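You operate a simulated robot arm through the tools that you are given. There is no shell and no other tool.

You run a simulated two-armed robot. Do the job below in one go: nothing can be reset, and whatever is moved stays where it is left.

TASK
Tamp the dough on the green block round in the steel frame.
Fine: flatten it first, then tamp across that with the tamper turned sideways; squash nothing; put the tamper back. Set down upright: white tamper.

It is judged by the outcome, as a careful person would: the job done as asked, and still so three seconds after it is handed in. It fails if anything else is knocked over, pushed out of place, dropped, spilled or broken.

THE ROBOT
Two 6-joint arms with two-finger parallel grippers on one trunk that stands fixed in place. Base frame: the origin is at the foot of the trunk, x ahead of it, y to its left, z up; the work surface is at about z = 80. Readings come in cm, rad, newtons and seconds.
The left shoulder is at [6, 18.7, 112.2], the right one opposite. With the tool pointing down near the work surface each hand reaches from about 22 to 62 cm from the base axis, measured 20 degrees to its own side. Payload 1.57 kg a hand.
The tool frame of a hand sits at the grasp point between the pads (the TCP): z along the fingers, y along the line on which they close. The tips reach 3 cm beyond it. The gripper opens to 11 cm. The fingers are 2.4 cm wide and 1.2 cm thick; the gripper's body (4.8 by 11.2 cm) begins 7.8 cm behind the TCP.
Orientation is that of the tool frame in the base frame, as [roll, pitch, yaw] about the fixed x, y, z axes, in that order (R = Rz(yaw) Ry(pitch) Rx(roll)). With the fingers straight down and closing along the base's y, the tool's x points along the base's -x, its y along +y and its z along -z.

THE INTERFACE
- The arms move only by the tool arm_command. It takes "left_steps", "right_steps" or both (then of equal length, played together; a hand with none holds still); each is a list of rows, each a list of 7 numbers: the shift along the tool's x, y, z in cm, then the turn, a rotation vector about the tool's x, y, z in rad, then the gripper command, from -1 (shut) to 1 (fully open), values between in proportion. In form: [[dx, dy, dz, wx, wy, wz, claw], ...]. A call has 1 to 20 rows; each row is the pose to reach, as a shift and turn from the pose commanded when the call began, along the tool's axes at that moment. Each row takes 0.2 s and may step no farther than 5 cm and 0.15 rad from the row before; otherwise, or with a gripper value out of range, the whole call is refused. A pose out of reach is approached as far as the arm can. The call stops where the force on the tool passes 50 N (or 10 N more than at its start, if that is more) or the arm is blocked; 0.2 s more then pass. The fingers move at their own pace (about 15.3 cm/s each) and stop on an object; they squeeze with about 24 N. The grip force told is the motor's: it shows also when the fingers shut on nothing. Time passes only in rows, and 0.2 s behind the last, so rows that repeat a pose let the fingers close. The reply holds the time, the measured pose of the TCP, the force on the tool along the base axes, the opening and the grip force, in the units named above and with some noise, with the torque about the TCP (base axes, N m) and any sound that the robot's microphone picked up.
- Cameras (640 x 400 px; columns grow to the right, rows downward): "scene" is now at [1.83, 1.3, 166.75]; the picture's right is [0.18, -0.98, 0.00], its down [-0.71, -0.13, -0.69] and it looks along [0.68, 0.12, -0.73] (base axes); focal length 316 px, centre (320, 200). "left" rides on the left gripper at [7, -1.6, -14.1] in its tool frame; the picture's right is [0.23, 0.97, 0.00], its down [-0.85, 0.20, -0.48] and it looks along [-0.47, 0.11, 0.88] (tool axes); focal length 222 px, centre (320, 200). "right" rides on the right gripper at [7, 1.6, -14.1] in its tool frame; the picture's right is [-0.23, 0.97, 0.00], its down [-0.85, -0.20, -0.48] and it looks along [-0.47, -0.11, 0.88] (tool axes); focal length 222 px, centre (320, 200). There is no depth. A picture from a camera that has moved, and an enlarged one, comes with that camera's place and axes in the base frame and with its lens.
- camera(camera): a new picture of that camera. No time passes.
- lift_body(by): slides the trunk up (or, below 0, down) by that many cm; the arms and the scene camera ride with it, the base frame stays. It gives what a move gives, with no picture.
- turn_head(pan, tilt): turns the head with the scene camera to pan (to the left, within 1.501 rad either way) and tilt (down, from -0.506 to 1.204), counted from straight ahead of the robot. It gives what a move gives.
- zoom(camera, box): a new picture of the part [left, top, right, bottom] of that camera's present view, enlarged. No time passes.
- hand_in(): hands the job in; it is judged then, once.

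Nothing tells you positions but the pictures and the camera data. Unless the task says otherwise, let go and move clear before handing in.

The tools are called after "Call:" as a command line: name --argument value ..., lists and objects as JSON in quotes. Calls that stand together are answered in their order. arm_command: Moves the arms, as the interface text tells. Its arguments: {"type":"object","properties":{"left_steps":{"type":"array","items":{"type":"array","items":{"type":"number"}}},"right_steps":{"type":"array","items":{"type":"array","items":{"type":"number"}}}},"required":[]} The other tools are called the same way: lift_body (by) slides the trunk up or down; turn_head (pan, tilt) turns the head that bears the scene camera; camera (camera) takes a picture; zoom (camera, box) takes an enlarged picture of a part of a camera's view; hand_in () hands the job in.

At the start:

```text
t: 0.0
left_ee_pos: [49.33, 21.98, 117.76]
left_tcp_rot: [-3.141, 0.0, 3.139]
left_wrist_force: [0.1, -0.6, -0.7]
left_moment: [0.0, -0.01, -0.02]
left_finger_gap: 11.02
left_grasp_force: 0.0
right_ee_pos: [46.64, -20.11, 119.62]
right_tcp_rot: [-3.142, -0.001, -3.14]
right_wrist_force: [-0.6, -0.2, -0.7]
right_moment: [0.0, -0.02, -0.03]
right_finger_gap: 10.99
right_grasp_force: 0.0
trunk travel left (down, up): [-75.0, 24.0]
head pan, tilt: [0.18, 0.812]
```

scene: 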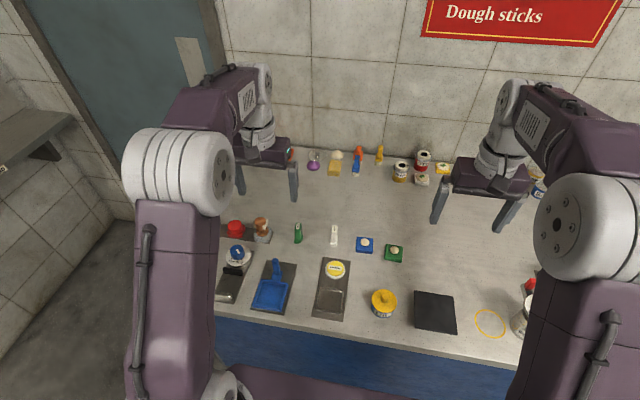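
right: 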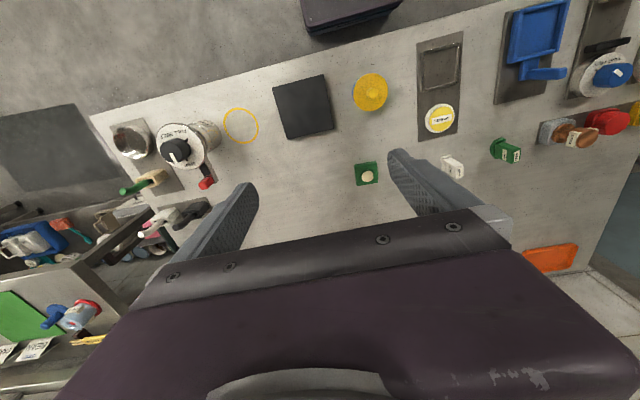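
left: 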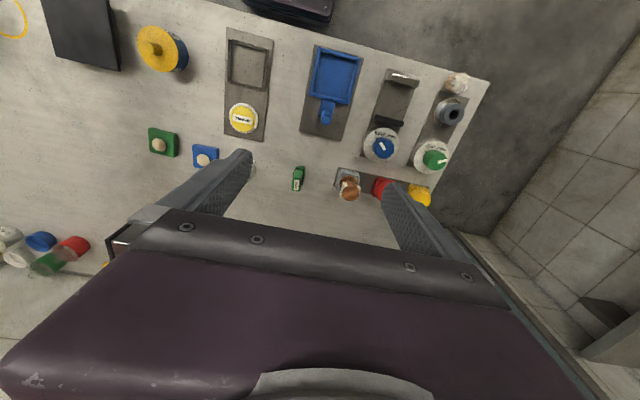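

I see a counter with a green block and a blue block each carrying dough, a white tamper, a green one, and several machines. I'll look closer before moving anything.

Call:
zoom --camera "scene" --box '[290, 200, 430, 290]'

Call:
zoom --camera "scene" --box '[210, 210, 390, 330]'

Call:
zoom --camera "scene" --box '[280, 130, 470, 210]'

Call:
zoom --camera "scene" --box '[350, 240, 550, 360]'

Call:
zoom --camera "left" --box '[120, 20, 320, 200]'

Call:
zoom --camera "right" --box '[340, 20, 540, 200]'

```text
4.44 times, centred on (360, 245) of scene
camera zoom: at [1.83, 1.3, 166.75], right [0.18, -0.98, 0.0], down [-0.71, -0.13, -0.69], along [0.68, 0.12, -0.73], focal length 1402 px, centre (142, 0)
```

zoom: 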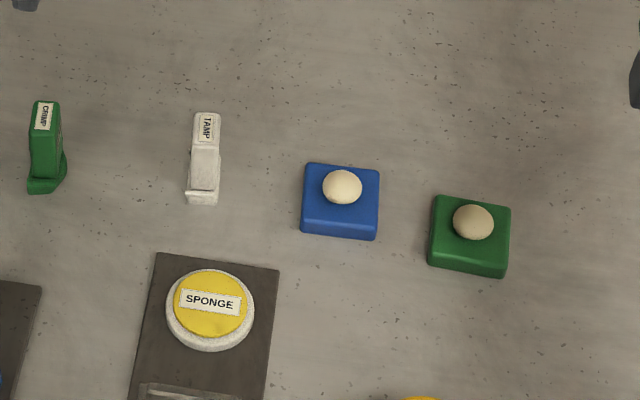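

```text
3.33 times, centred on (300, 270) of scene
camera zoom: at [1.83, 1.3, 166.75], right [0.18, -0.98, 0.0], down [-0.71, -0.13, -0.69], along [0.68, 0.12, -0.73], focal length 1052 px, centre (387, -33)
```

zoom: 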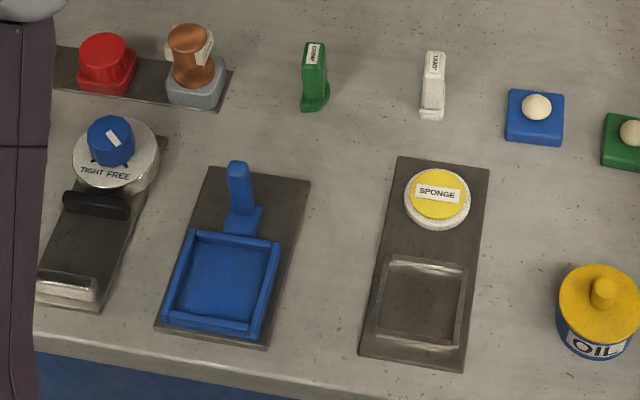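

```text
3.37 times, centred on (375, 170) of scene
camera zoom: at [1.83, 1.3, 166.75], right [0.18, -0.98, 0.0], down [-0.71, -0.13, -0.69], along [0.68, 0.12, -0.73], focal length 1063 px, centre (135, 301)
```

zoom: 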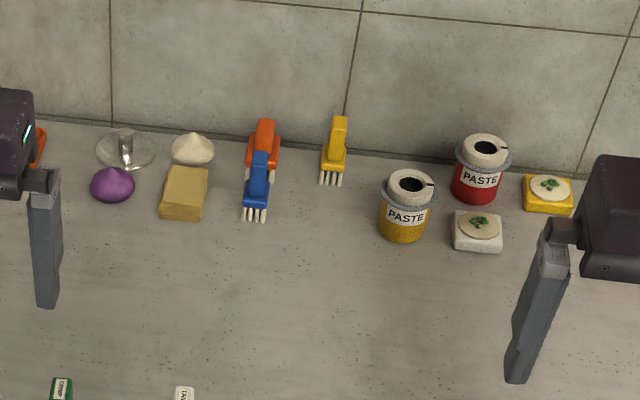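

```text
3.20 times, centred on (450, 300) of scene
camera zoom: at [1.83, 1.3, 166.75], right [0.18, -0.98, 0.0], down [-0.71, -0.13, -0.69], along [0.68, 0.12, -0.73], focal length 1010 px, centre (-96, -120)
```

zoom: 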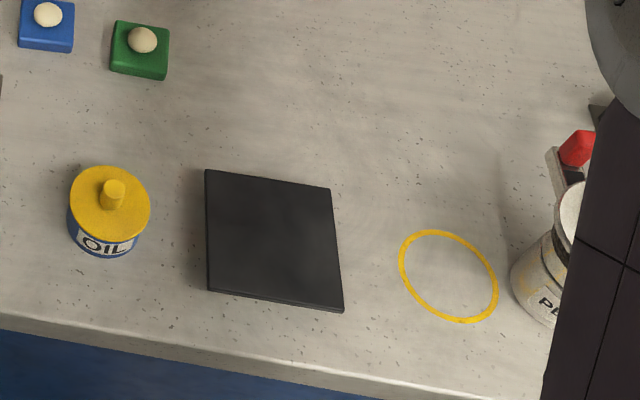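

```text
2.22 times, centred on (220, 110) of left
camera zoom: at [42.45, 20.34, 131.98], right [-0.23, 0.97, 0.0], down [0.86, 0.2, 0.48], along [0.47, 0.11, -0.88], focal length 494 px, centre (542, 400)
```

zoom: 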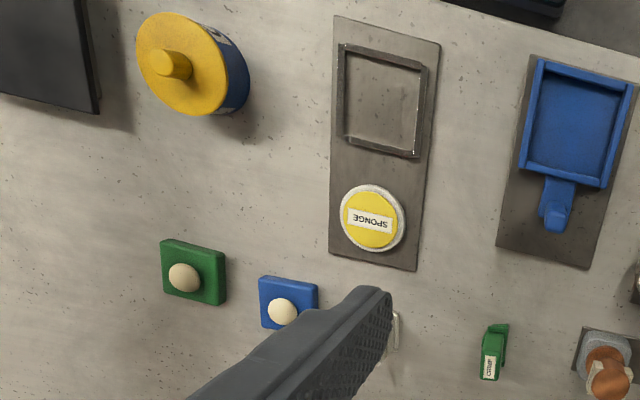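

```text
2.22 times, centred on (440, 110) of right
camera zoom: at [39.76, -18.46, 133.73], right [0.23, 0.97, 0.0], down [0.85, -0.2, 0.48], along [0.47, -0.11, -0.88], focal length 494 px, centre (53, 400)
```

zoom: 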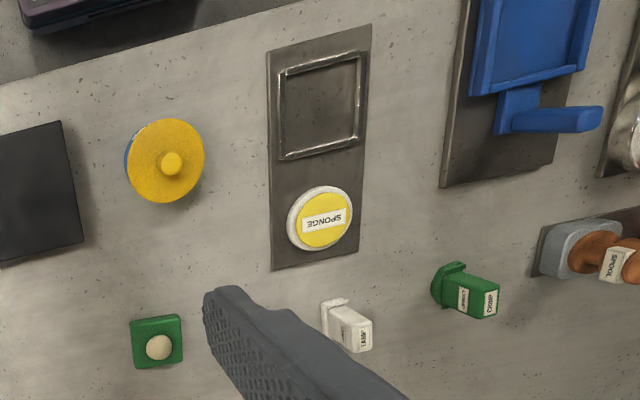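

The wall sign reads "Dough sticks", which may continue out of view. I'll turn the head to read it, and look around the room.

Call:
turn_head --pan -0.3 --tilt 0.2

Call:
camera --camera "scene"

```text
t: 1.0
left_ee_pos: [49.42, 22.02, 117.76]
left_tcp_rot: [-3.141, 0.0, 3.141]
left_wrist_force: [0.2, 0.8, 0.4]
left_moment: [0.01, 0.0, 0.0]
left_finger_gap: 10.99
left_grasp_force: 0.1
right_ee_pos: [46.76, -20.05, 119.51]
right_tcp_rot: [-3.142, 0.0, -3.141]
right_wrist_force: [0.4, -0.1, 0.3]
right_moment: [0.01, 0.03, 0.01]
right_finger_gap: 10.98
right_grasp_force: 0.1
trunk travel left (down, up): [-75.0, 24.0]
head pan, tilt: [-0.3, 0.201]
```

```text
taken
camera scene: at [2.85, -2.87, 172.2], right [-0.3, -0.96, 0.0], down [-0.19, 0.06, -0.98], along [0.94, -0.29, -0.2], focal length 316 px, centre (320, 200)
```

scene: 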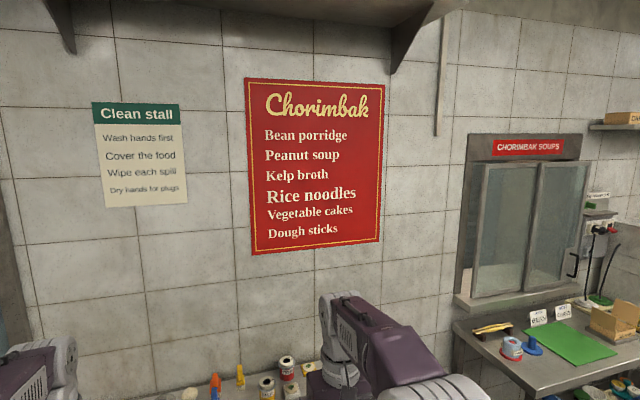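

The sign is only a menu, so the frame on the metal plate is the steel one. I put the green block near (62.5, -12), the tamper near (64, 8) and the frame near (43, 6). I'll point the head down again and bring the left hand camera closer to measure these.

Call:
turn_head --pan 0.0 --tilt 0.85

Call:
arm_command --left_steps '[[0, -3, 3, 0, 0, 0, 1], [0, -6, 6, 0, 0, 0, 1], [0, -9, 9, 0, 0, 0, 1], [0, -12, 12, 0, 0, 0, 1], [0, -14, 14, 0, 0, 0, 1], [0, -14, 14, 0, 0, 0, 1]]'

Call:
camera --camera "left"

Call:
camera --camera "scene"

```text
t: 2.0
left_ee_pos: [49.31, 21.93, 117.77]
left_tcp_rot: [3.141, -0.001, 3.14]
left_wrist_force: [0.5, -0.9, -0.3]
left_moment: [-0.03, -0.02, -0.03]
left_finger_gap: 11.02
left_grasp_force: 0.1
right_ee_pos: [46.81, -20.04, 119.7]
right_tcp_rot: [-3.141, 0.0, 3.141]
right_wrist_force: [1.1, 0.9, 0.1]
right_moment: [-0.02, 0.0, -0.01]
right_finger_gap: 11.01
right_grasp_force: 0.0
trunk travel left (down, up): [-75.0, 24.0]
head pan, tilt: [0.0, 0.85]
```

```text
t: 3.4
left_ee_pos: [49.43, 8.0, 103.61]
left_tcp_rot: [-3.141, 0.002, 3.141]
left_wrist_force: [-0.2, -0.7, 0.5]
left_moment: [0.01, -0.02, 0.02]
left_finger_gap: 10.96
left_grasp_force: 0.0
right_ee_pos: [46.66, -20.0, 119.65]
right_tcp_rot: [-3.14, 0.001, -3.141]
right_wrist_force: [-0.2, -0.2, -0.5]
right_moment: [0.01, -0.03, -0.01]
right_finger_gap: 10.97
right_grasp_force: 0.0
trunk travel left (down, up): [-75.0, 24.0]
head pan, tilt: [0.0, 0.85]
```

```text
taken
camera left: at [42.52, 6.47, 117.81], right [-0.23, 0.97, 0.0], down [0.85, 0.2, 0.48], along [0.47, 0.11, -0.88], focal length 222 px, centre (320, 200)
```

left: 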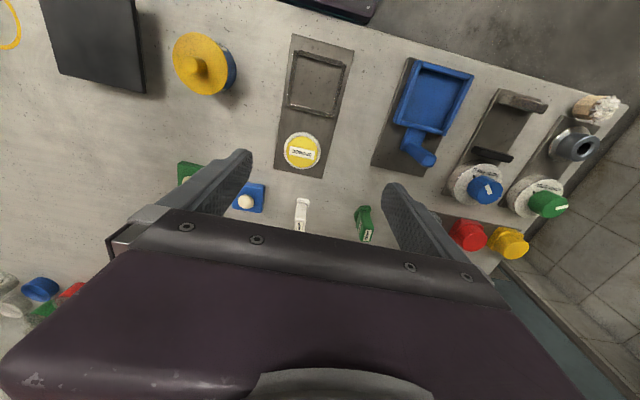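

```text
taken
camera scene: at [1.73, -0.08, 166.44], right [0.0, -1.0, 0.0], down [-0.75, 0.0, -0.66], along [0.66, 0.0, -0.75], focal length 316 px, centre (320, 200)
```

scene: 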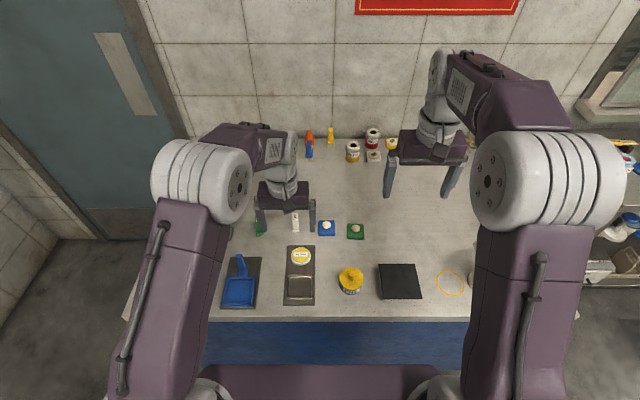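

The left camera now sees the frame, tamper and both blocks. I'll enlarge each of them.

Call:
zoom --camera "left" --box '[260, 30, 370, 190]'

Call:
zoom --camera "left" --box '[220, 170, 400, 250]'

Call:
zoom --camera "scene" --box '[270, 205, 380, 310]'

Call:
zoom --camera "right" --box '[340, 20, 520, 200]'

```text
2.50 times, centred on (315, 110) of left
camera zoom: at [42.52, 6.47, 117.81], right [-0.23, 0.97, 0.0], down [0.85, 0.2, 0.48], along [0.47, 0.11, -0.88], focal length 555 px, centre (332, 425)
```

zoom: 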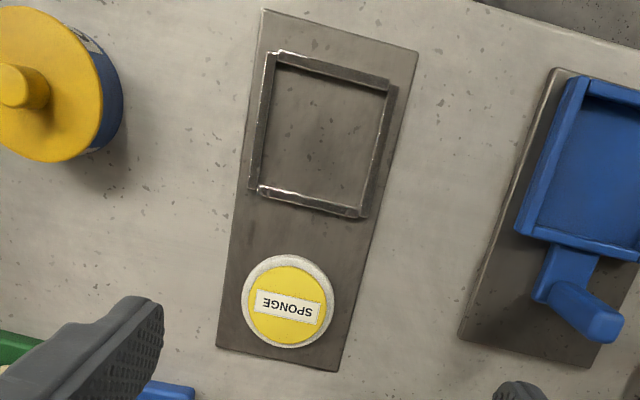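

```text
3.56 times, centred on (310, 210) of left
camera zoom: at [42.52, 6.47, 117.81], right [-0.23, 0.97, 0.0], down [0.85, 0.2, 0.48], along [0.47, 0.11, -0.88], focal length 790 px, centre (356, 164)
```

zoom: 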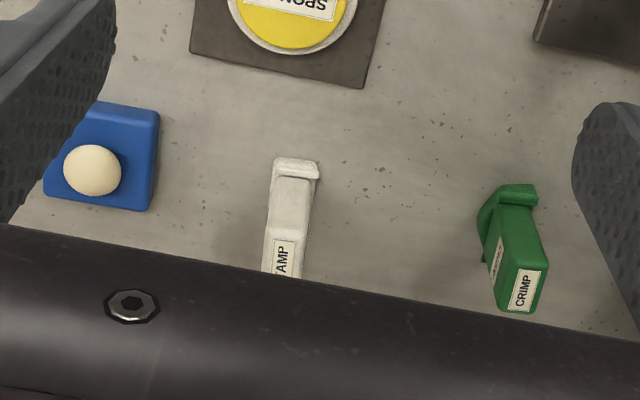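

```text
3.81 times, centred on (325, 258) of scene
camera zoom: at [1.73, -0.08, 166.44], right [0.0, -1.0, 0.0], down [-0.75, 0.0, -0.66], along [0.66, 0.0, -0.75], focal length 1202 px, centre (301, -19)
```

zoom: 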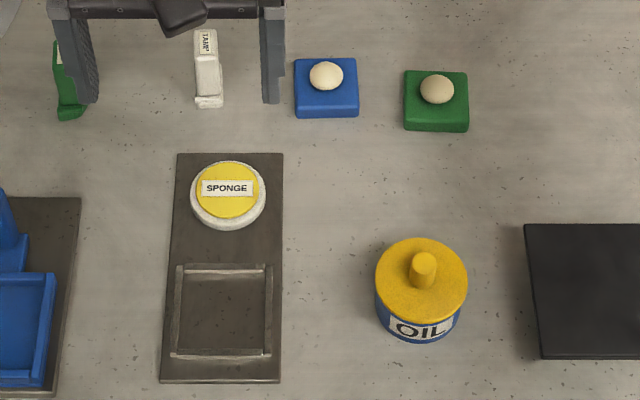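

```text
2.22 times, centred on (430, 110) of right
camera zoom: at [39.74, -18.42, 133.75], right [0.23, 0.97, 0.0], down [0.85, -0.2, 0.48], along [0.47, -0.11, -0.88], focal length 494 px, centre (76, 400)
```

zoom: 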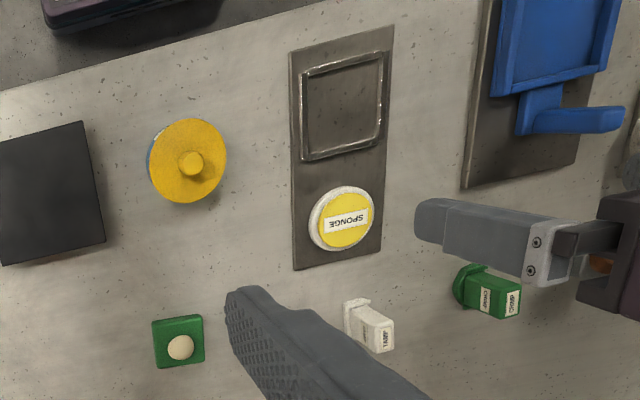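

The tamper is a small upright piece with a foot, standing near (64, 8), and the dough on its block looks about 3 cm wide. I'll move the left hand forward and lower for a close look at the tamper, and bring the right hand over the green block for the same.

Call:
arm_command --left_steps '[[-4, 0, 2, 0, 0, 0, 1], [-7.5, 0, 5, 0, 0, 0, 1], [-7.5, 0, 6, 0, 0, 0, 1], [-7.5, 0, 6, 0, 0, 0, 1], [-7.5, 0, 6, 0, 0, 0, 1], [-7.5, 0, 6, 0, 0, 0, 1]]' --right_steps '[[-3, 1, 3, 0, 0, 0, 1], [-6, 2, 6, 0, 0, 0, 1], [-8, 3, 10, 0, 0, 0, 1], [-8, 4, 14, 0, 0, 0, 1], [-8, 5, 18, 0, 0, 0, 1], [-8, 5, 18, 0, 0, 0, 1]]'

Call:
camera --camera "left"

Call:
camera --camera "right"

Call:
camera --camera "scene"

```text
t: 4.8
left_ee_pos: [56.94, 7.87, 97.61]
left_tcp_rot: [3.14, 0.002, 3.141]
left_wrist_force: [-0.8, -0.3, -0.1]
left_moment: [-0.01, 0.0, -0.01]
left_finger_gap: 11.0
left_grasp_force: 0.2
right_ee_pos: [54.82, -15.16, 101.64]
right_tcp_rot: [3.14, -0.001, 3.14]
right_wrist_force: [-0.7, 0.3, -0.5]
right_moment: [0.0, -0.01, -0.01]
right_finger_gap: 10.99
right_grasp_force: 0.0
trunk travel left (down, up): [-75.0, 24.0]
head pan, tilt: [0.0, 0.85]
```

```text
taken
camera left: at [49.96, 6.31, 111.89], right [-0.23, 0.97, 0.0], down [0.85, 0.2, 0.48], along [0.47, 0.11, -0.88], focal length 222 px, centre (320, 200)
```

left: 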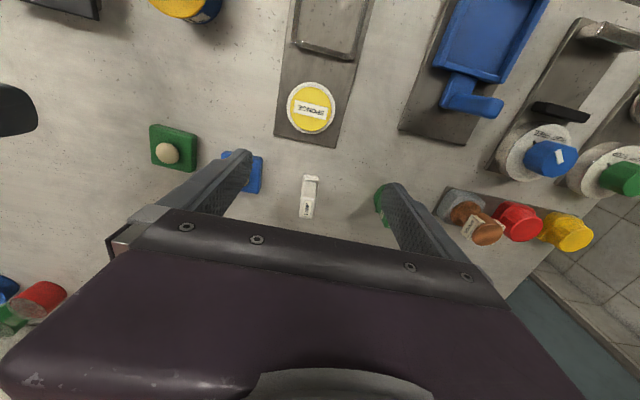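

```text
taken
camera right: at [47.85, -13.52, 115.82], right [0.23, 0.97, 0.0], down [0.85, -0.2, 0.48], along [0.47, -0.11, -0.88], focal length 222 px, centre (320, 200)
```

right: 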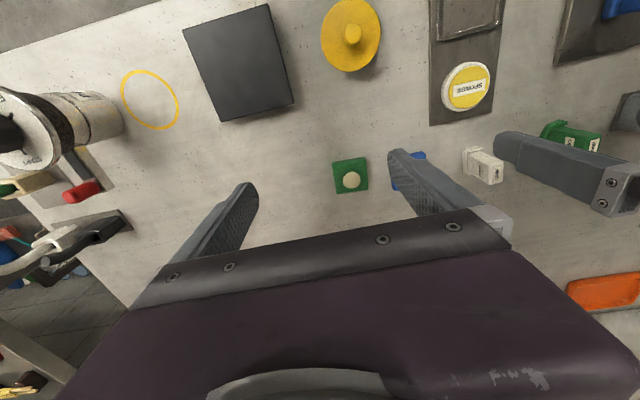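

```text
taken
camera scene: at [1.68, -0.16, 166.44], right [0.0, -1.0, 0.0], down [-0.75, 0.0, -0.66], along [0.66, 0.0, -0.75], focal length 316 px, centre (320, 200)
```

scene: 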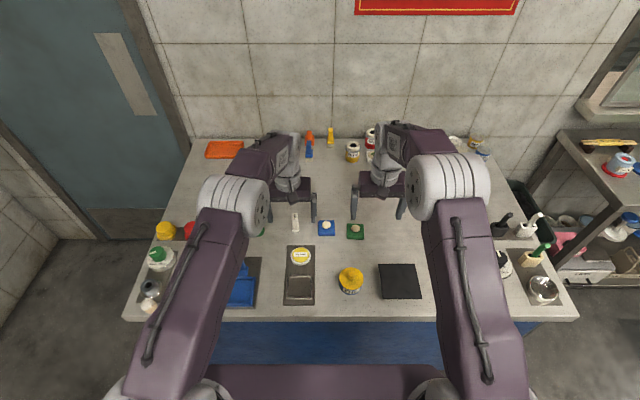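

Call:
zoom --camera "left" --box '[270, 150, 350, 230]'

Call:
zoom --camera "right" --box '[310, 140, 410, 210]'

Call:
zoom --camera "right" --box '[440, 110, 540, 200]'

Call:
zoom --camera "scene" --box '[265, 195, 385, 315]'

Call:
zoom --camera "scene" --box '[130, 130, 330, 320]'

Call:
zoom --camera "scene" --box '[400, 120, 580, 320]'

```text
5.00 times, centred on (310, 190) of left
camera zoom: at [49.96, 6.31, 111.89], right [-0.23, 0.97, 0.0], down [0.85, 0.2, 0.48], along [0.47, 0.11, -0.88], focal length 1111 px, centre (370, 250)
```

zoom: 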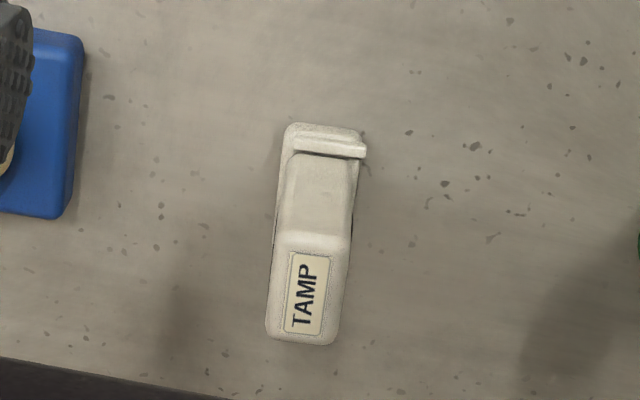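

```text
5.71 times, centred on (360, 175) of right
camera zoom: at [47.85, -13.52, 115.82], right [0.23, 0.97, 0.0], down [0.85, -0.2, 0.48], along [0.47, -0.11, -0.88], focal length 1269 px, centre (91, 343)
```

zoom: 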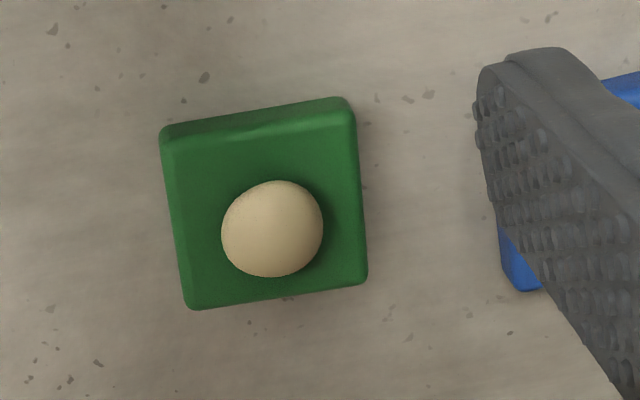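

```text
4.44 times, centred on (490, 155) of right
camera zoom: at [47.85, -13.52, 115.82], right [0.23, 0.97, 0.0], down [0.85, -0.2, 0.48], along [0.47, -0.11, -0.88], focal length 987 px, centre (-436, 400)
```

zoom: 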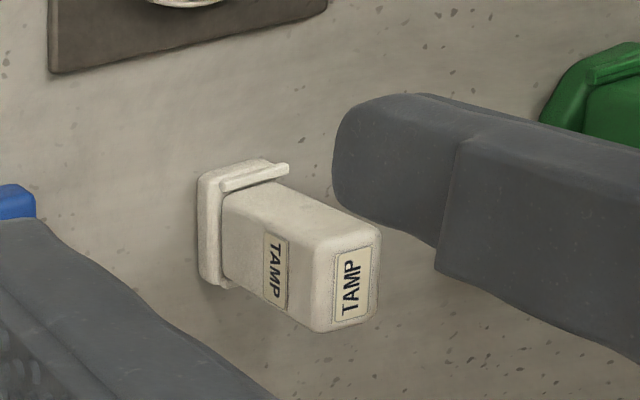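

```text
3.33 times, centred on (325, 255) of scene
camera zoom: at [1.68, -0.16, 166.44], right [0.0, -1.0, 0.0], down [-0.75, 0.0, -0.66], along [0.66, 0.0, -0.75], focal length 1052 px, centre (303, 17)
```

zoom: 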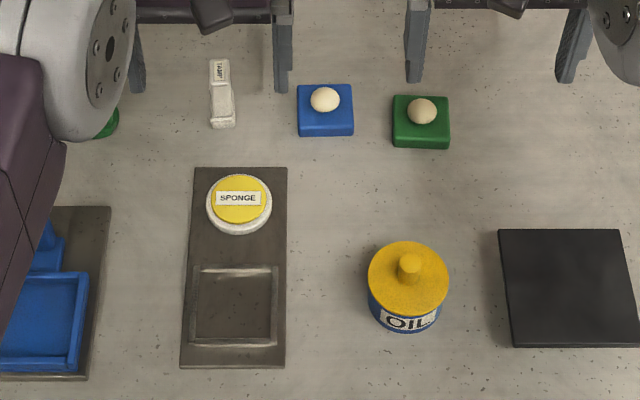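

```text
2.11 times, centred on (230, 225) of scene
camera zoom: at [1.68, -0.16, 166.44], right [0.0, -1.0, 0.0], down [-0.75, 0.0, -0.66], along [0.66, 0.0, -0.75], focal length 664 px, centre (510, 147)
```

zoom: 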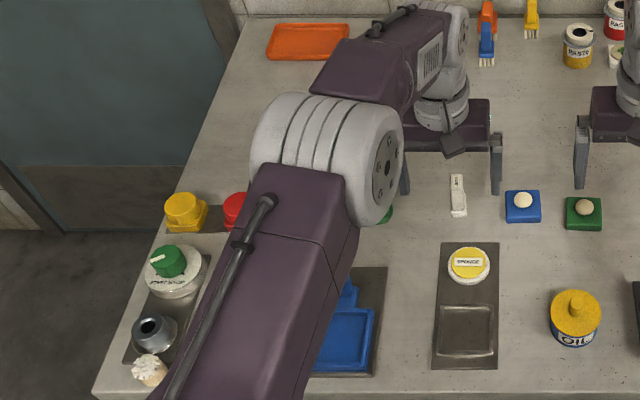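

```text
2.00 times, centred on (490, 220) of scene
camera zoom: at [1.68, -0.16, 166.44], right [0.0, -1.0, 0.0], down [-0.75, 0.0, -0.66], along [0.66, 0.0, -0.75], focal length 631 px, centre (-20, 160)
```

zoom: 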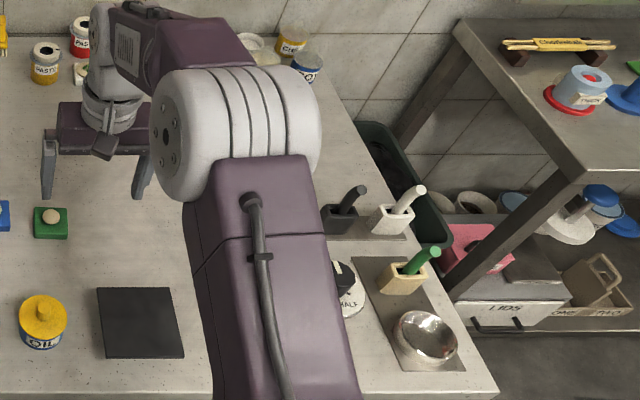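

The tamper is a rectangular handle on a slightly wider foot, with a ridge on the side facing me. The green block is about 5.3 cm square, 2.3 cm high, centred near (62.8, -11.9), and turned about -0.06 rad. Both sit at the edge of my reach, so I'll test the reach at a safe height.

Call:
arm_command --left_steps '[[-3, 0, 0, 0, 0, 0, 1], [-6, 0, 0, 0, 0, 0, 1], [-8, 0, 0, 0, 0, 0, 1], [-8, 0, 0, 0, 0, 0, 1]]' --right_steps '[[-3, 1, 2, 0, 0, 0, 1], [-6, 2, 4, 0, 0, 0, 1], [-8, 3, 6, 0, 0, 0, 1], [-8, 3, 6, 0, 0, 0, 1]]'

Call:
camera --camera "right"

Call:
camera --camera "left"

```text
t: 5.8
left_ee_pos: [59.31, 8.46, 97.67]
left_tcp_rot: [3.141, -0.001, 3.14]
left_wrist_force: [-0.2, 0.1, -0.7]
left_moment: [0.03, 0.03, 0.0]
left_finger_gap: 11.0
left_grasp_force: 0.0
left hand out of reach, approached as far as the arm can: row 1, 2, 3, 4
right_ee_pos: [59.69, -12.53, 95.68]
right_tcp_rot: [3.141, -0.001, -3.142]
right_wrist_force: [0.1, 0.3, -0.7]
right_moment: [0.0, 0.03, 0.02]
right_finger_gap: 10.99
right_grasp_force: 0.1
right hand out of reach, approached as far as the arm can: row 2, 3, 4
trunk travel left (down, up): [-75.0, 24.0]
head pan, tilt: [0.0, 0.85]
```

```text
taken
camera right: at [52.79, -11.06, 109.84], right [0.23, 0.97, 0.0], down [0.86, -0.2, 0.48], along [0.46, -0.11, -0.88], focal length 222 px, centre (320, 200)
```

right: 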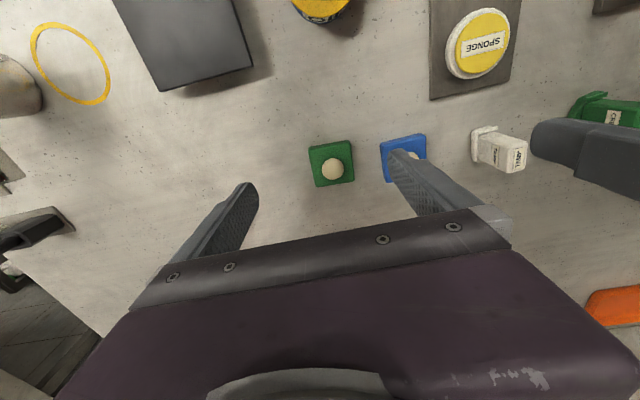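

```text
taken
camera left: at [52.4, 6.9, 111.97], right [-0.23, 0.97, 0.0], down [0.86, 0.2, 0.48], along [0.47, 0.11, -0.88], focal length 222 px, centre (320, 200)
```

left: 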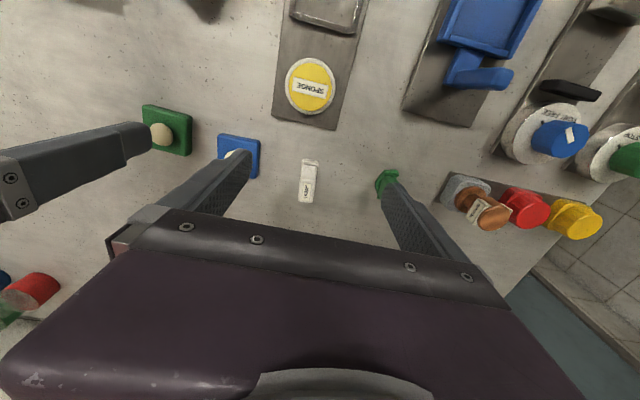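

With the hands straight down, reach ends near x = 59.5, so I'll tilt them forward for grasping. I'll move the left hand clear, and tilt the right one by 0.3 rad with its opening narrowed to 7 cm so it clears the blue block.

Call:
arm_command --left_steps '[[3, 2, -3, 0, 0, 0, 1], [5, 5, -6, 0, 0, 0, 1], [7, 8.5, -8, 0, 0, 0, 1], [9, 12, -10, 0, 0, 0, 1], [11, 15, -12, 0, 0, 0, 1], [12, 18, -12, 0, 0, 0, 1], [12, 18, -12, 0, 0, 0, 1]]' --right_steps '[[0, 0, -1, 0, 0, 0, 0.27], [0, 0, -2, 0, -0.1, 0, 0.27], [0, 0, -2, 0, -0.2, 0, 0.27], [0, 0, -2, 0, -0.3, 0, 0.27], [0, 0, -2, 0, -0.3, 0, 0.27], [0, 0, -2, 0, -0.3, 0, 0.27], [0, 0, -2, 0, -0.3, 0, 0.27]]'

Call:
camera --camera "right"

Call:
camera --camera "scene"

Call:
zoom --camera "left" --box '[0, 0, 320, 200]'

```text
t: 7.4
left_ee_pos: [47.24, 26.56, 109.64]
left_tcp_rot: [-3.141, 0.0, 3.139]
left_wrist_force: [-0.8, -0.5, -0.3]
left_moment: [0.02, 0.0, 0.02]
left_finger_gap: 10.97
left_grasp_force: 0.2
right_ee_pos: [59.52, -12.55, 97.95]
right_tcp_rot: [3.141, 0.3, 3.141]
right_wrist_force: [-0.2, 0.4, 1.0]
right_moment: [0.03, 0.03, 0.0]
right_finger_gap: 6.99
right_grasp_force: 0.0
trunk travel left (down, up): [-75.0, 24.0]
head pan, tilt: [0.0, 0.85]
```

```text
taken
camera right: at [48.63, -11.01, 109.28], right [0.22, 0.97, 0.07], down [0.68, -0.2, 0.71], along [0.7, -0.11, -0.7], focal length 222 px, centre (320, 200)
```

right: 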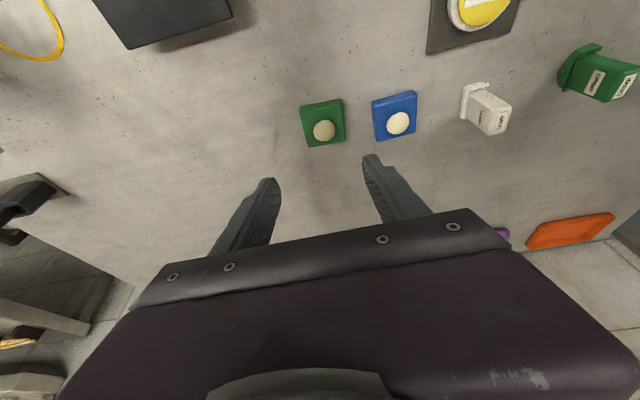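

```text
taken
camera scene: at [1.75, -0.18, 166.44], right [0.0, -1.0, 0.0], down [-0.75, 0.0, -0.66], along [0.66, 0.0, -0.75], focal length 316 px, centre (320, 200)
```

scene: 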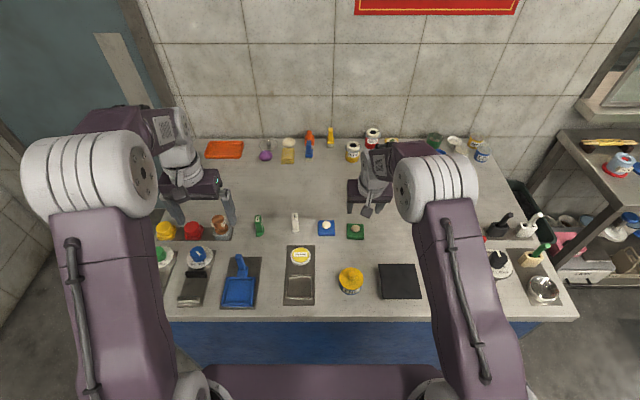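

```text
2.00 times, centred on (160, 100) of left
camera zoom: at [40.23, 24.84, 123.83], right [-0.23, 0.97, 0.0], down [0.86, 0.2, 0.48], along [0.47, 0.11, -0.88], focal length 444 px, centre (640, 400)
```

zoom: 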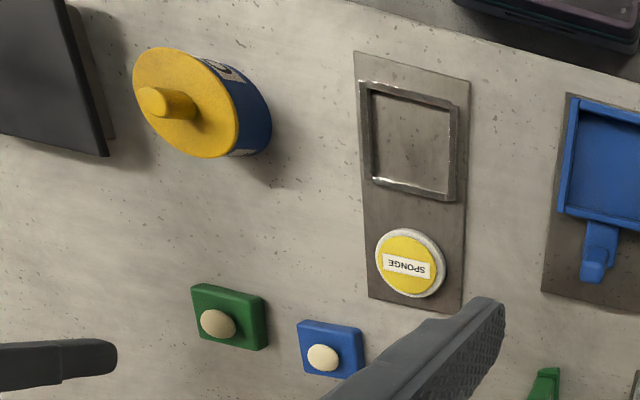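

The tilt took and the right hand is at (59.5, -12.5, 98). I'll check the block, the tamper and the frame walls more closely before going in.

Call:
zoom --camera "right" --box '[280, 80, 440, 180]'

Call:
zoom --camera "scene" --box '[280, 205, 370, 250]'

Call:
zoom --camera "scene" --box '[270, 240, 350, 310]'

Call:
zoom --camera "left" --box '[165, 10, 245, 110]'

```text
4.00 times, centred on (360, 130) of right
camera zoom: at [48.63, -11.01, 109.28], right [0.22, 0.97, 0.07], down [0.68, -0.2, 0.71], along [0.7, -0.11, -0.7], focal length 888 px, centre (160, 480)
```

zoom: 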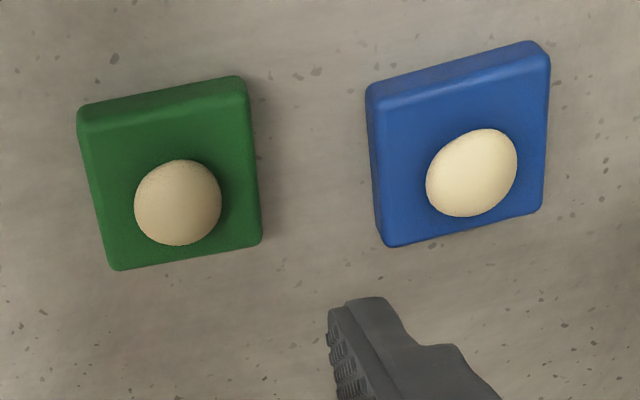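

```text
7.11 times, centred on (325, 228) of scene
camera zoom: at [1.75, -0.18, 166.44], right [0.0, -1.0, 0.0], down [-0.75, 0.0, -0.66], along [0.66, 0.0, -0.75], focal length 2243 px, centre (284, 4)
```

zoom: 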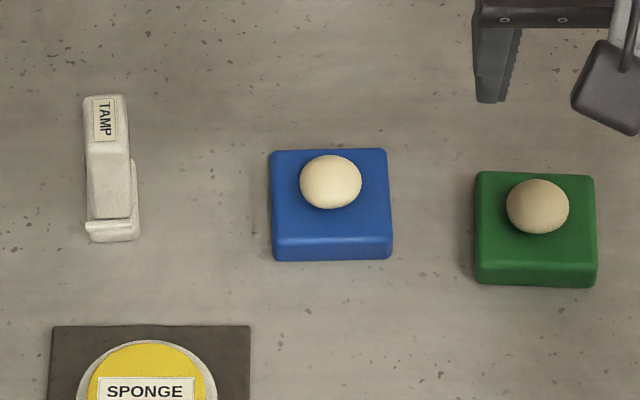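

```text
5.71 times, centred on (310, 275) of scene
camera zoom: at [1.75, -0.18, 166.44], right [0.0, -1.0, 0.0], down [-0.75, 0.0, -0.66], along [0.66, 0.0, -0.75], focal length 1803 px, centre (377, -229)
```

zoom: 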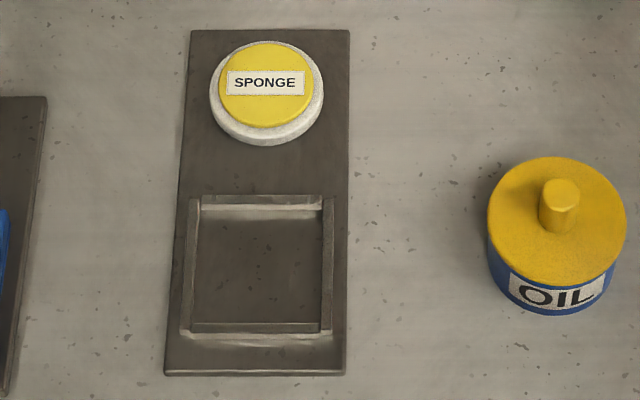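

```text
4.00 times, centred on (205, 60) of left
camera zoom: at [40.23, 24.84, 123.83], right [-0.23, 0.97, 0.0], down [0.86, 0.2, 0.48], along [0.47, 0.11, -0.88], focal length 888 px, centre (780, 760)
```

zoom: 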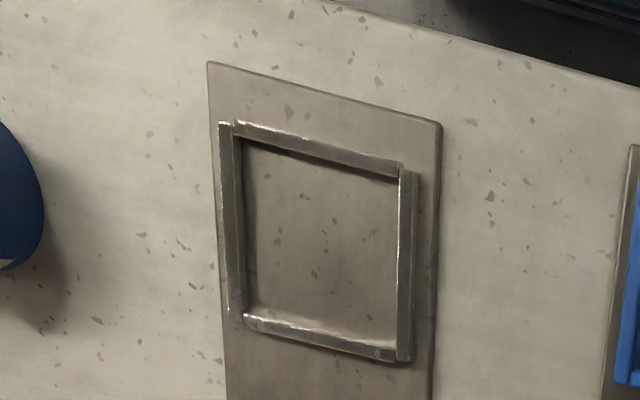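

The block's top face is centred at about (62.65, -11.85), with its top near z = 82.2. The frame walls are about 1.3 cm high with an inside width near 6 cm, so I'll grip only the block's upper part. First I'll reduce the tilt to 0.2, add the yaw, and hover over it.

Call:
arm_command --right_steps '[[-0.25, 0.25, 2.2, 0.006, 0.033, 0.019, 0.27], [-0.5, 0.5, 4.4, 0.012, 0.066, 0.038, 0.27], [-0.754, 0.7, 6.46, 0.018, 0.1, 0.057, 0.27], [-0.754, 0.7, 6.46, 0.018, 0.1, 0.057, 0.27], [-0.754, 0.7, 6.46, 0.018, 0.1, 0.057, 0.27]]'

Call:
camera --camera "right"

```text
t: 8.6
left_ee_pos: [47.29, 26.48, 109.55]
left_tcp_rot: [-3.142, -0.001, 3.138]
left_wrist_force: [-0.1, -0.4, -0.3]
left_moment: [0.01, -0.03, 0.0]
left_finger_gap: 10.97
left_grasp_force: 0.1
right_ee_pos: [62.18, -11.73, 91.84]
right_tcp_rot: [-3.138, 0.2, 3.082]
right_wrist_force: [0.4, 0.9, 0.0]
right_moment: [-0.01, 0.02, 0.03]
right_finger_gap: 6.98
right_grasp_force: 0.0
trunk travel left (down, up): [-75.0, 24.0]
head pan, tilt: [0.0, 0.85]
```

```text
taken
camera right: at [52.63, -9.55, 104.27], right [0.28, 0.96, 0.04], down [0.73, -0.24, 0.64], along [0.62, -0.15, -0.77], focal length 222 px, centre (320, 200)
```

right: 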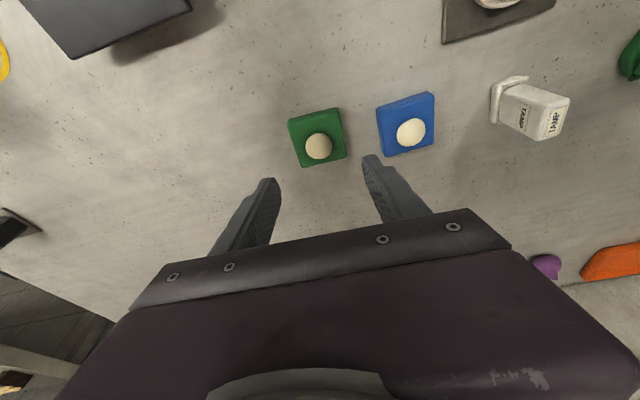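

The hand is hovering squarely over the green block, with clear room on the blue side. I'll lower straight down to TCP z = 84.2.

Call:
arm_command --right_steps '[[0.5, 0, 2.5, 0, 0, 0, 0.27], [1.0, 0, 5, 0, 0, 0, 0.27], [1.3, 0, 6.5, 0, 0, 0, 0.27], [1.518, 0, 7.487, 0, 0, 0, 0.27], [1.518, 0, 7.487, 0, 0, 0, 0.27]]'

Call:
camera --camera "right"

Call:
zoom --camera "scene" --box '[310, 195, 400, 250]'

```text
t: 9.8
left_ee_pos: [47.11, 26.54, 109.71]
left_tcp_rot: [-3.141, -0.001, 3.141]
left_wrist_force: [1.3, 0.6, 0.1]
left_moment: [0.03, 0.0, 0.0]
left_finger_gap: 11.0
left_grasp_force: 0.1
right_ee_pos: [62.22, -11.84, 84.24]
right_tcp_rot: [-3.138, 0.2, 3.082]
right_wrist_force: [0.6, 0.2, -0.2]
right_moment: [0.01, 0.03, 0.03]
right_finger_gap: 7.01
right_grasp_force: 0.0
trunk travel left (down, up): [-75.0, 24.0]
head pan, tilt: [0.0, 0.85]
```

```text
taken
camera right: at [52.61, -9.64, 96.7], right [0.28, 0.96, 0.04], down [0.73, -0.24, 0.64], along [0.62, -0.15, -0.77], focal length 222 px, centre (320, 200)
```

right: 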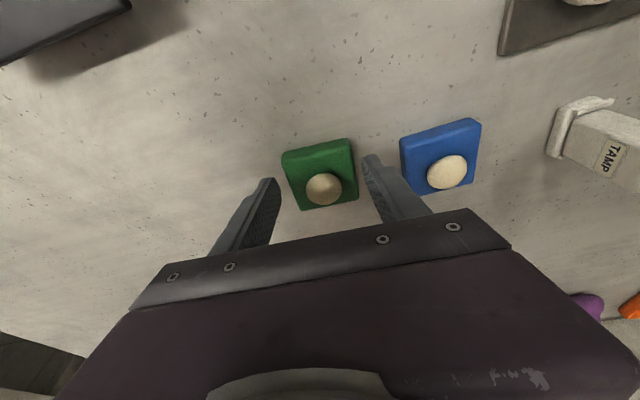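

```text
7.11 times, centred on (355, 222) of scene
camera zoom: at [1.77, -0.13, 166.44], right [0.0, -1.0, 0.0], down [-0.75, 0.0, -0.66], along [0.66, 0.0, -0.75], focal length 2243 px, centre (71, 40)
```

zoom: 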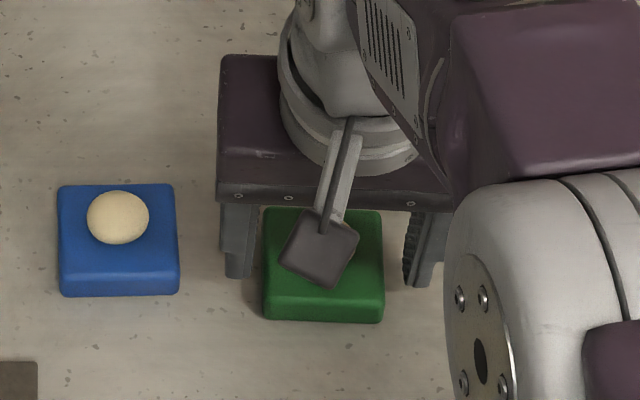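

The fingers straddle the block evenly. I'll close on it.

Call:
arm_command --right_steps '[[0, 0, 0, 0, 0, 0, 0.1], [0, 0, 0, 0, 0, 0, 0.0], [0, 0, 0, 0, 0, 0, -0.15], [0, 0, 0, 0, 0, 0, -0.3], [0, 0, 0, 0, 0, 0, -0.3]]'

Call:
camera --camera "right"

```text
t: 11.0
left_ee_pos: [47.19, 26.64, 109.55]
left_tcp_rot: [-3.141, 0.0, 3.141]
left_wrist_force: [-0.8, -0.2, -0.6]
left_moment: [-0.03, 0.01, 0.01]
left_finger_gap: 11.0
left_grasp_force: 0.2
right_ee_pos: [62.19, -11.83, 84.15]
right_tcp_rot: [-3.139, 0.2, 3.083]
right_wrist_force: [0.0, 0.3, 0.3]
right_moment: [0.0, -0.01, 0.02]
right_finger_gap: 5.52
right_grasp_force: 24.2
trunk travel left (down, up): [-75.0, 24.0]
head pan, tilt: [0.0, 0.85]
```

```text
taken
camera right: at [52.62, -9.64, 96.72], right [0.28, 0.96, 0.04], down [0.73, -0.24, 0.64], along [0.62, -0.15, -0.77], focal length 222 px, centre (320, 200)
```

right: 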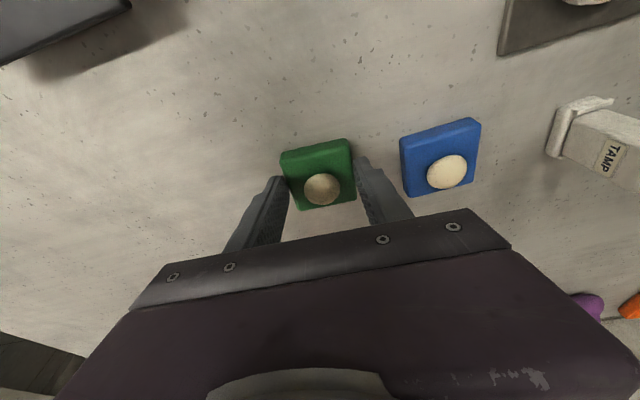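

The block measures 5.5 cm wide and is held at 24 N. I'll lift it straight up and check the grip.

Call:
arm_command --right_steps '[[-0.2, 0, -0.98, 0, 0, 0, -0.3], [-0.6, 0, -2.94, 0, 0, 0, -0.3], [-1.2, 0, -5.88, 0, 0, 0, -0.3], [-1.8, 0, -8.82, 0, 0, 0, -0.3], [-1.8, 0, -8.82, 0, 0, 0, -0.3]]'

Call:
camera --camera "right"

Call:
zoom --camera "left" --box '[0, 0, 320, 200]'

```text
t: 12.2
left_ee_pos: [47.1, 26.42, 109.56]
left_tcp_rot: [-3.141, 0.0, 3.14]
left_wrist_force: [0.3, 0.0, -0.6]
left_moment: [0.02, -0.02, -0.02]
left_finger_gap: 10.98
left_grasp_force: 0.1
right_ee_pos: [62.17, -11.65, 93.26]
right_tcp_rot: [-3.139, 0.199, 3.082]
right_wrist_force: [-0.1, 0.3, -0.5]
right_moment: [0.0, -0.01, -0.02]
right_finger_gap: 3.84
right_grasp_force: 0.1
trunk travel left (down, up): [-75.0, 24.0]
head pan, tilt: [0.0, 0.85]
```

```text
taken
camera right: at [52.6, -9.49, 105.68], right [0.28, 0.96, 0.04], down [0.73, -0.24, 0.64], along [0.62, -0.15, -0.77], focal length 222 px, centre (320, 200)
```

right: 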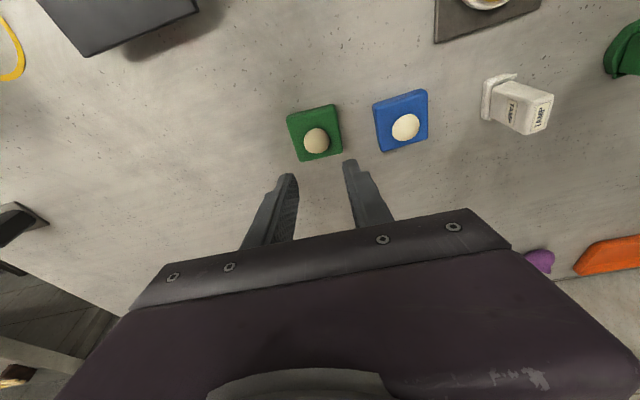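

```text
2.00 times, centred on (160, 100) of left
camera zoom: at [40.3, 24.84, 123.8], right [-0.23, 0.97, 0.0], down [0.86, 0.2, 0.48], along [0.47, 0.11, -0.88], focal length 444 px, centre (640, 400)
```

zoom: 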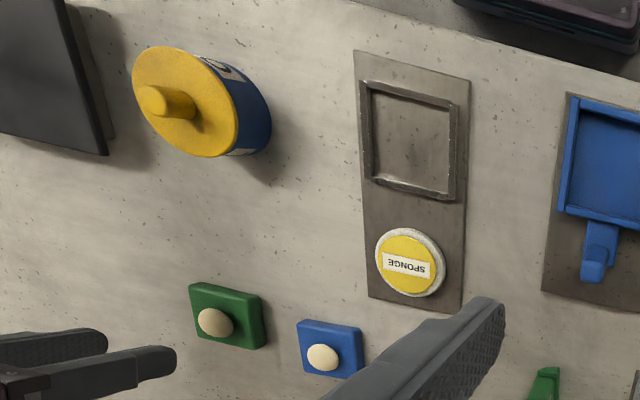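

The fingers slipped off the block's rounded top edge. It is still upright in place and shifted only a little, so I'll find its new position and grip lower.

Call:
zoom --camera "scene" --box '[310, 195, 400, 250]'

Call:
zoom --camera "right" --box '[260, 80, 440, 190]'

Call:
zoom --camera "left" --box '[80, 130, 190, 200]'

```text
7.11 times, centred on (355, 222) of scene
camera zoom: at [1.81, -0.13, 166.44], right [0.0, -1.0, 0.0], down [-0.75, 0.0, -0.66], along [0.66, 0.0, -0.75], focal length 2243 px, centre (71, 40)
```

zoom: 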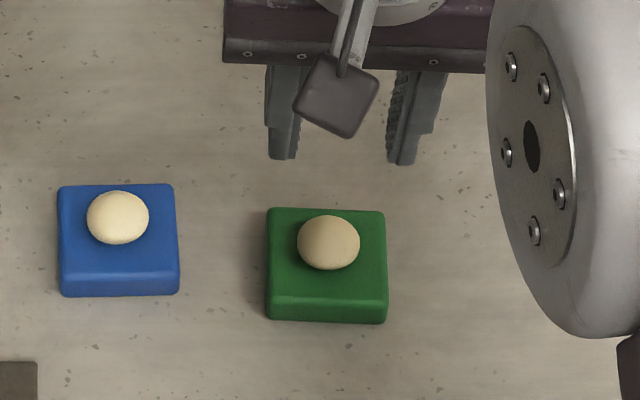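

```text
3.56 times, centred on (350, 135) of right
camera zoom: at [52.6, -9.49, 105.68], right [0.28, 0.96, 0.04], down [0.73, -0.24, 0.64], along [0.62, -0.15, -0.77], focal length 790 px, centre (213, 431)
```

zoom: 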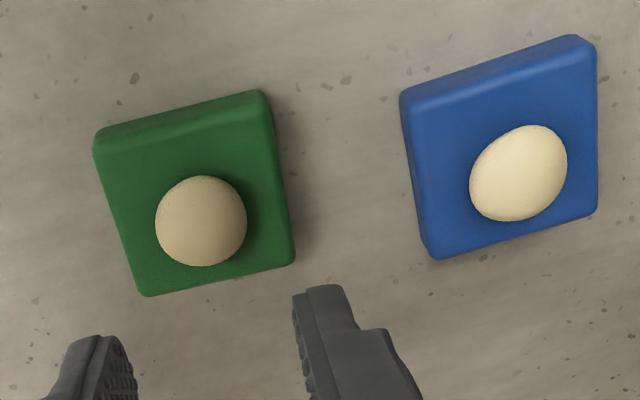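

```text
5.71 times, centred on (135, 165) of left
camera zoom: at [40.3, 24.84, 123.8], right [-0.23, 0.97, 0.0], down [0.86, 0.2, 0.48], along [0.47, 0.11, -0.88], focal length 1269 px, centre (1377, 400)
```

zoom: 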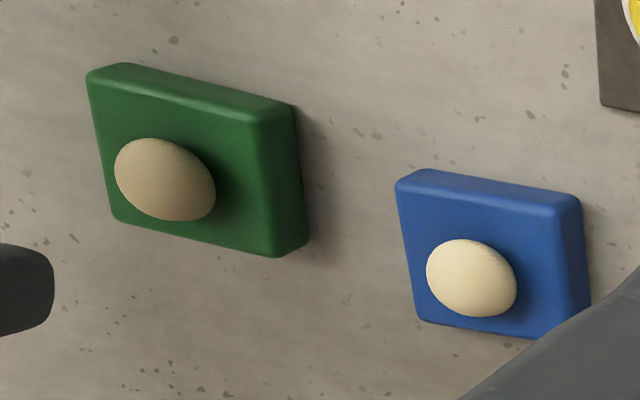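

The block has moved about 0.15 cm to the right and is otherwise unchanged. I'll reopen the hand, go down to TCP z = 83.65 for a deeper grip, close, and lift only a little as a test.

Call:
arm_command --right_steps '[[0, 0, 0, 0, 0, 0, 0.27], [0, -0.15, 0, 0, 0, 0, 0.27], [0.9, -0.15, 4.4, 0, 0, 0, 0.27], [1.6, -0.15, 7.8, 0, 0, 0, 0.27], [1.898, -0.15, 9.36, 0, 0, 0, 0.27], [1.898, -0.15, 9.36, 0, 0, 0, 0.27], [1.898, -0.15, 9.36, 0, 0, 0, 0.1], [1.898, -0.15, 9.36, 0, 0, 0, -0.1], [1.898, -0.15, 9.36, 0, 0, 0, -0.4], [1.898, -0.15, 9.36, 0, 0, 0, -0.4]]'

Call:
arm_command --right_steps '[[-0.1, 0, -0.49, 0, 0, 0, -0.4], [-0.2, 0, -0.98, 0, 0, 0, -0.4], [-0.3, 0, -1.47, 0, 0, 0, -0.4], [-0.3, 0, -1.47, 0, 0, 0, -0.4]]'

Call:
camera --camera "right"

```text
t: 14.4
left_ee_pos: [47.25, 26.42, 109.56]
left_tcp_rot: [3.141, 0.0, 3.139]
left_wrist_force: [0.5, -0.7, -0.5]
left_moment: [0.01, -0.01, 0.01]
left_finger_gap: 11.02
left_grasp_force: 0.0
right_ee_pos: [62.16, -11.97, 83.7]
right_tcp_rot: [-3.136, 0.198, 3.082]
right_wrist_force: [0.1, -0.5, 0.8]
right_moment: [-0.03, 0.03, -0.05]
right_finger_gap: 5.5
right_grasp_force: 23.7
trunk travel left (down, up): [-75.0, 24.0]
head pan, tilt: [0.0, 0.85]
```

```text
t: 15.4
left_ee_pos: [47.28, 26.5, 109.71]
left_tcp_rot: [-3.14, 0.0, -3.142]
left_wrist_force: [0.6, 0.0, -0.3]
left_moment: [0.0, 0.0, -0.04]
left_finger_gap: 11.01
left_grasp_force: 0.1
right_ee_pos: [62.11, -11.88, 85.15]
right_tcp_rot: [-3.137, 0.199, 3.084]
right_wrist_force: [-0.1, -0.2, 0.0]
right_moment: [-0.02, 0.04, 0.01]
right_finger_gap: 5.51
right_grasp_force: 24.2
trunk travel left (down, up): [-75.0, 24.0]
head pan, tilt: [0.0, 0.85]
```

```text
taken
camera right: at [52.65, -9.72, 97.67], right [0.28, 0.96, 0.04], down [0.73, -0.24, 0.64], along [0.62, -0.15, -0.77], focal length 222 px, centre (320, 200)
```

right: 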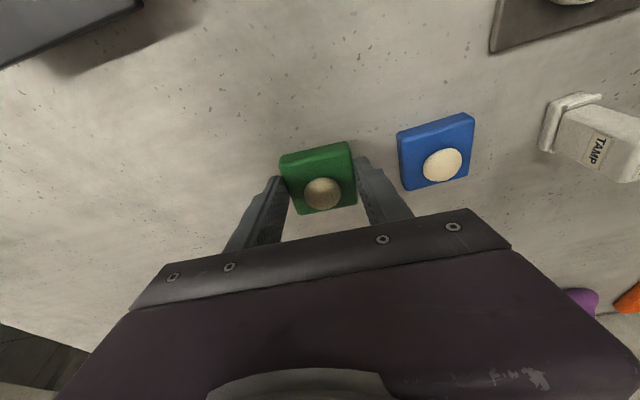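

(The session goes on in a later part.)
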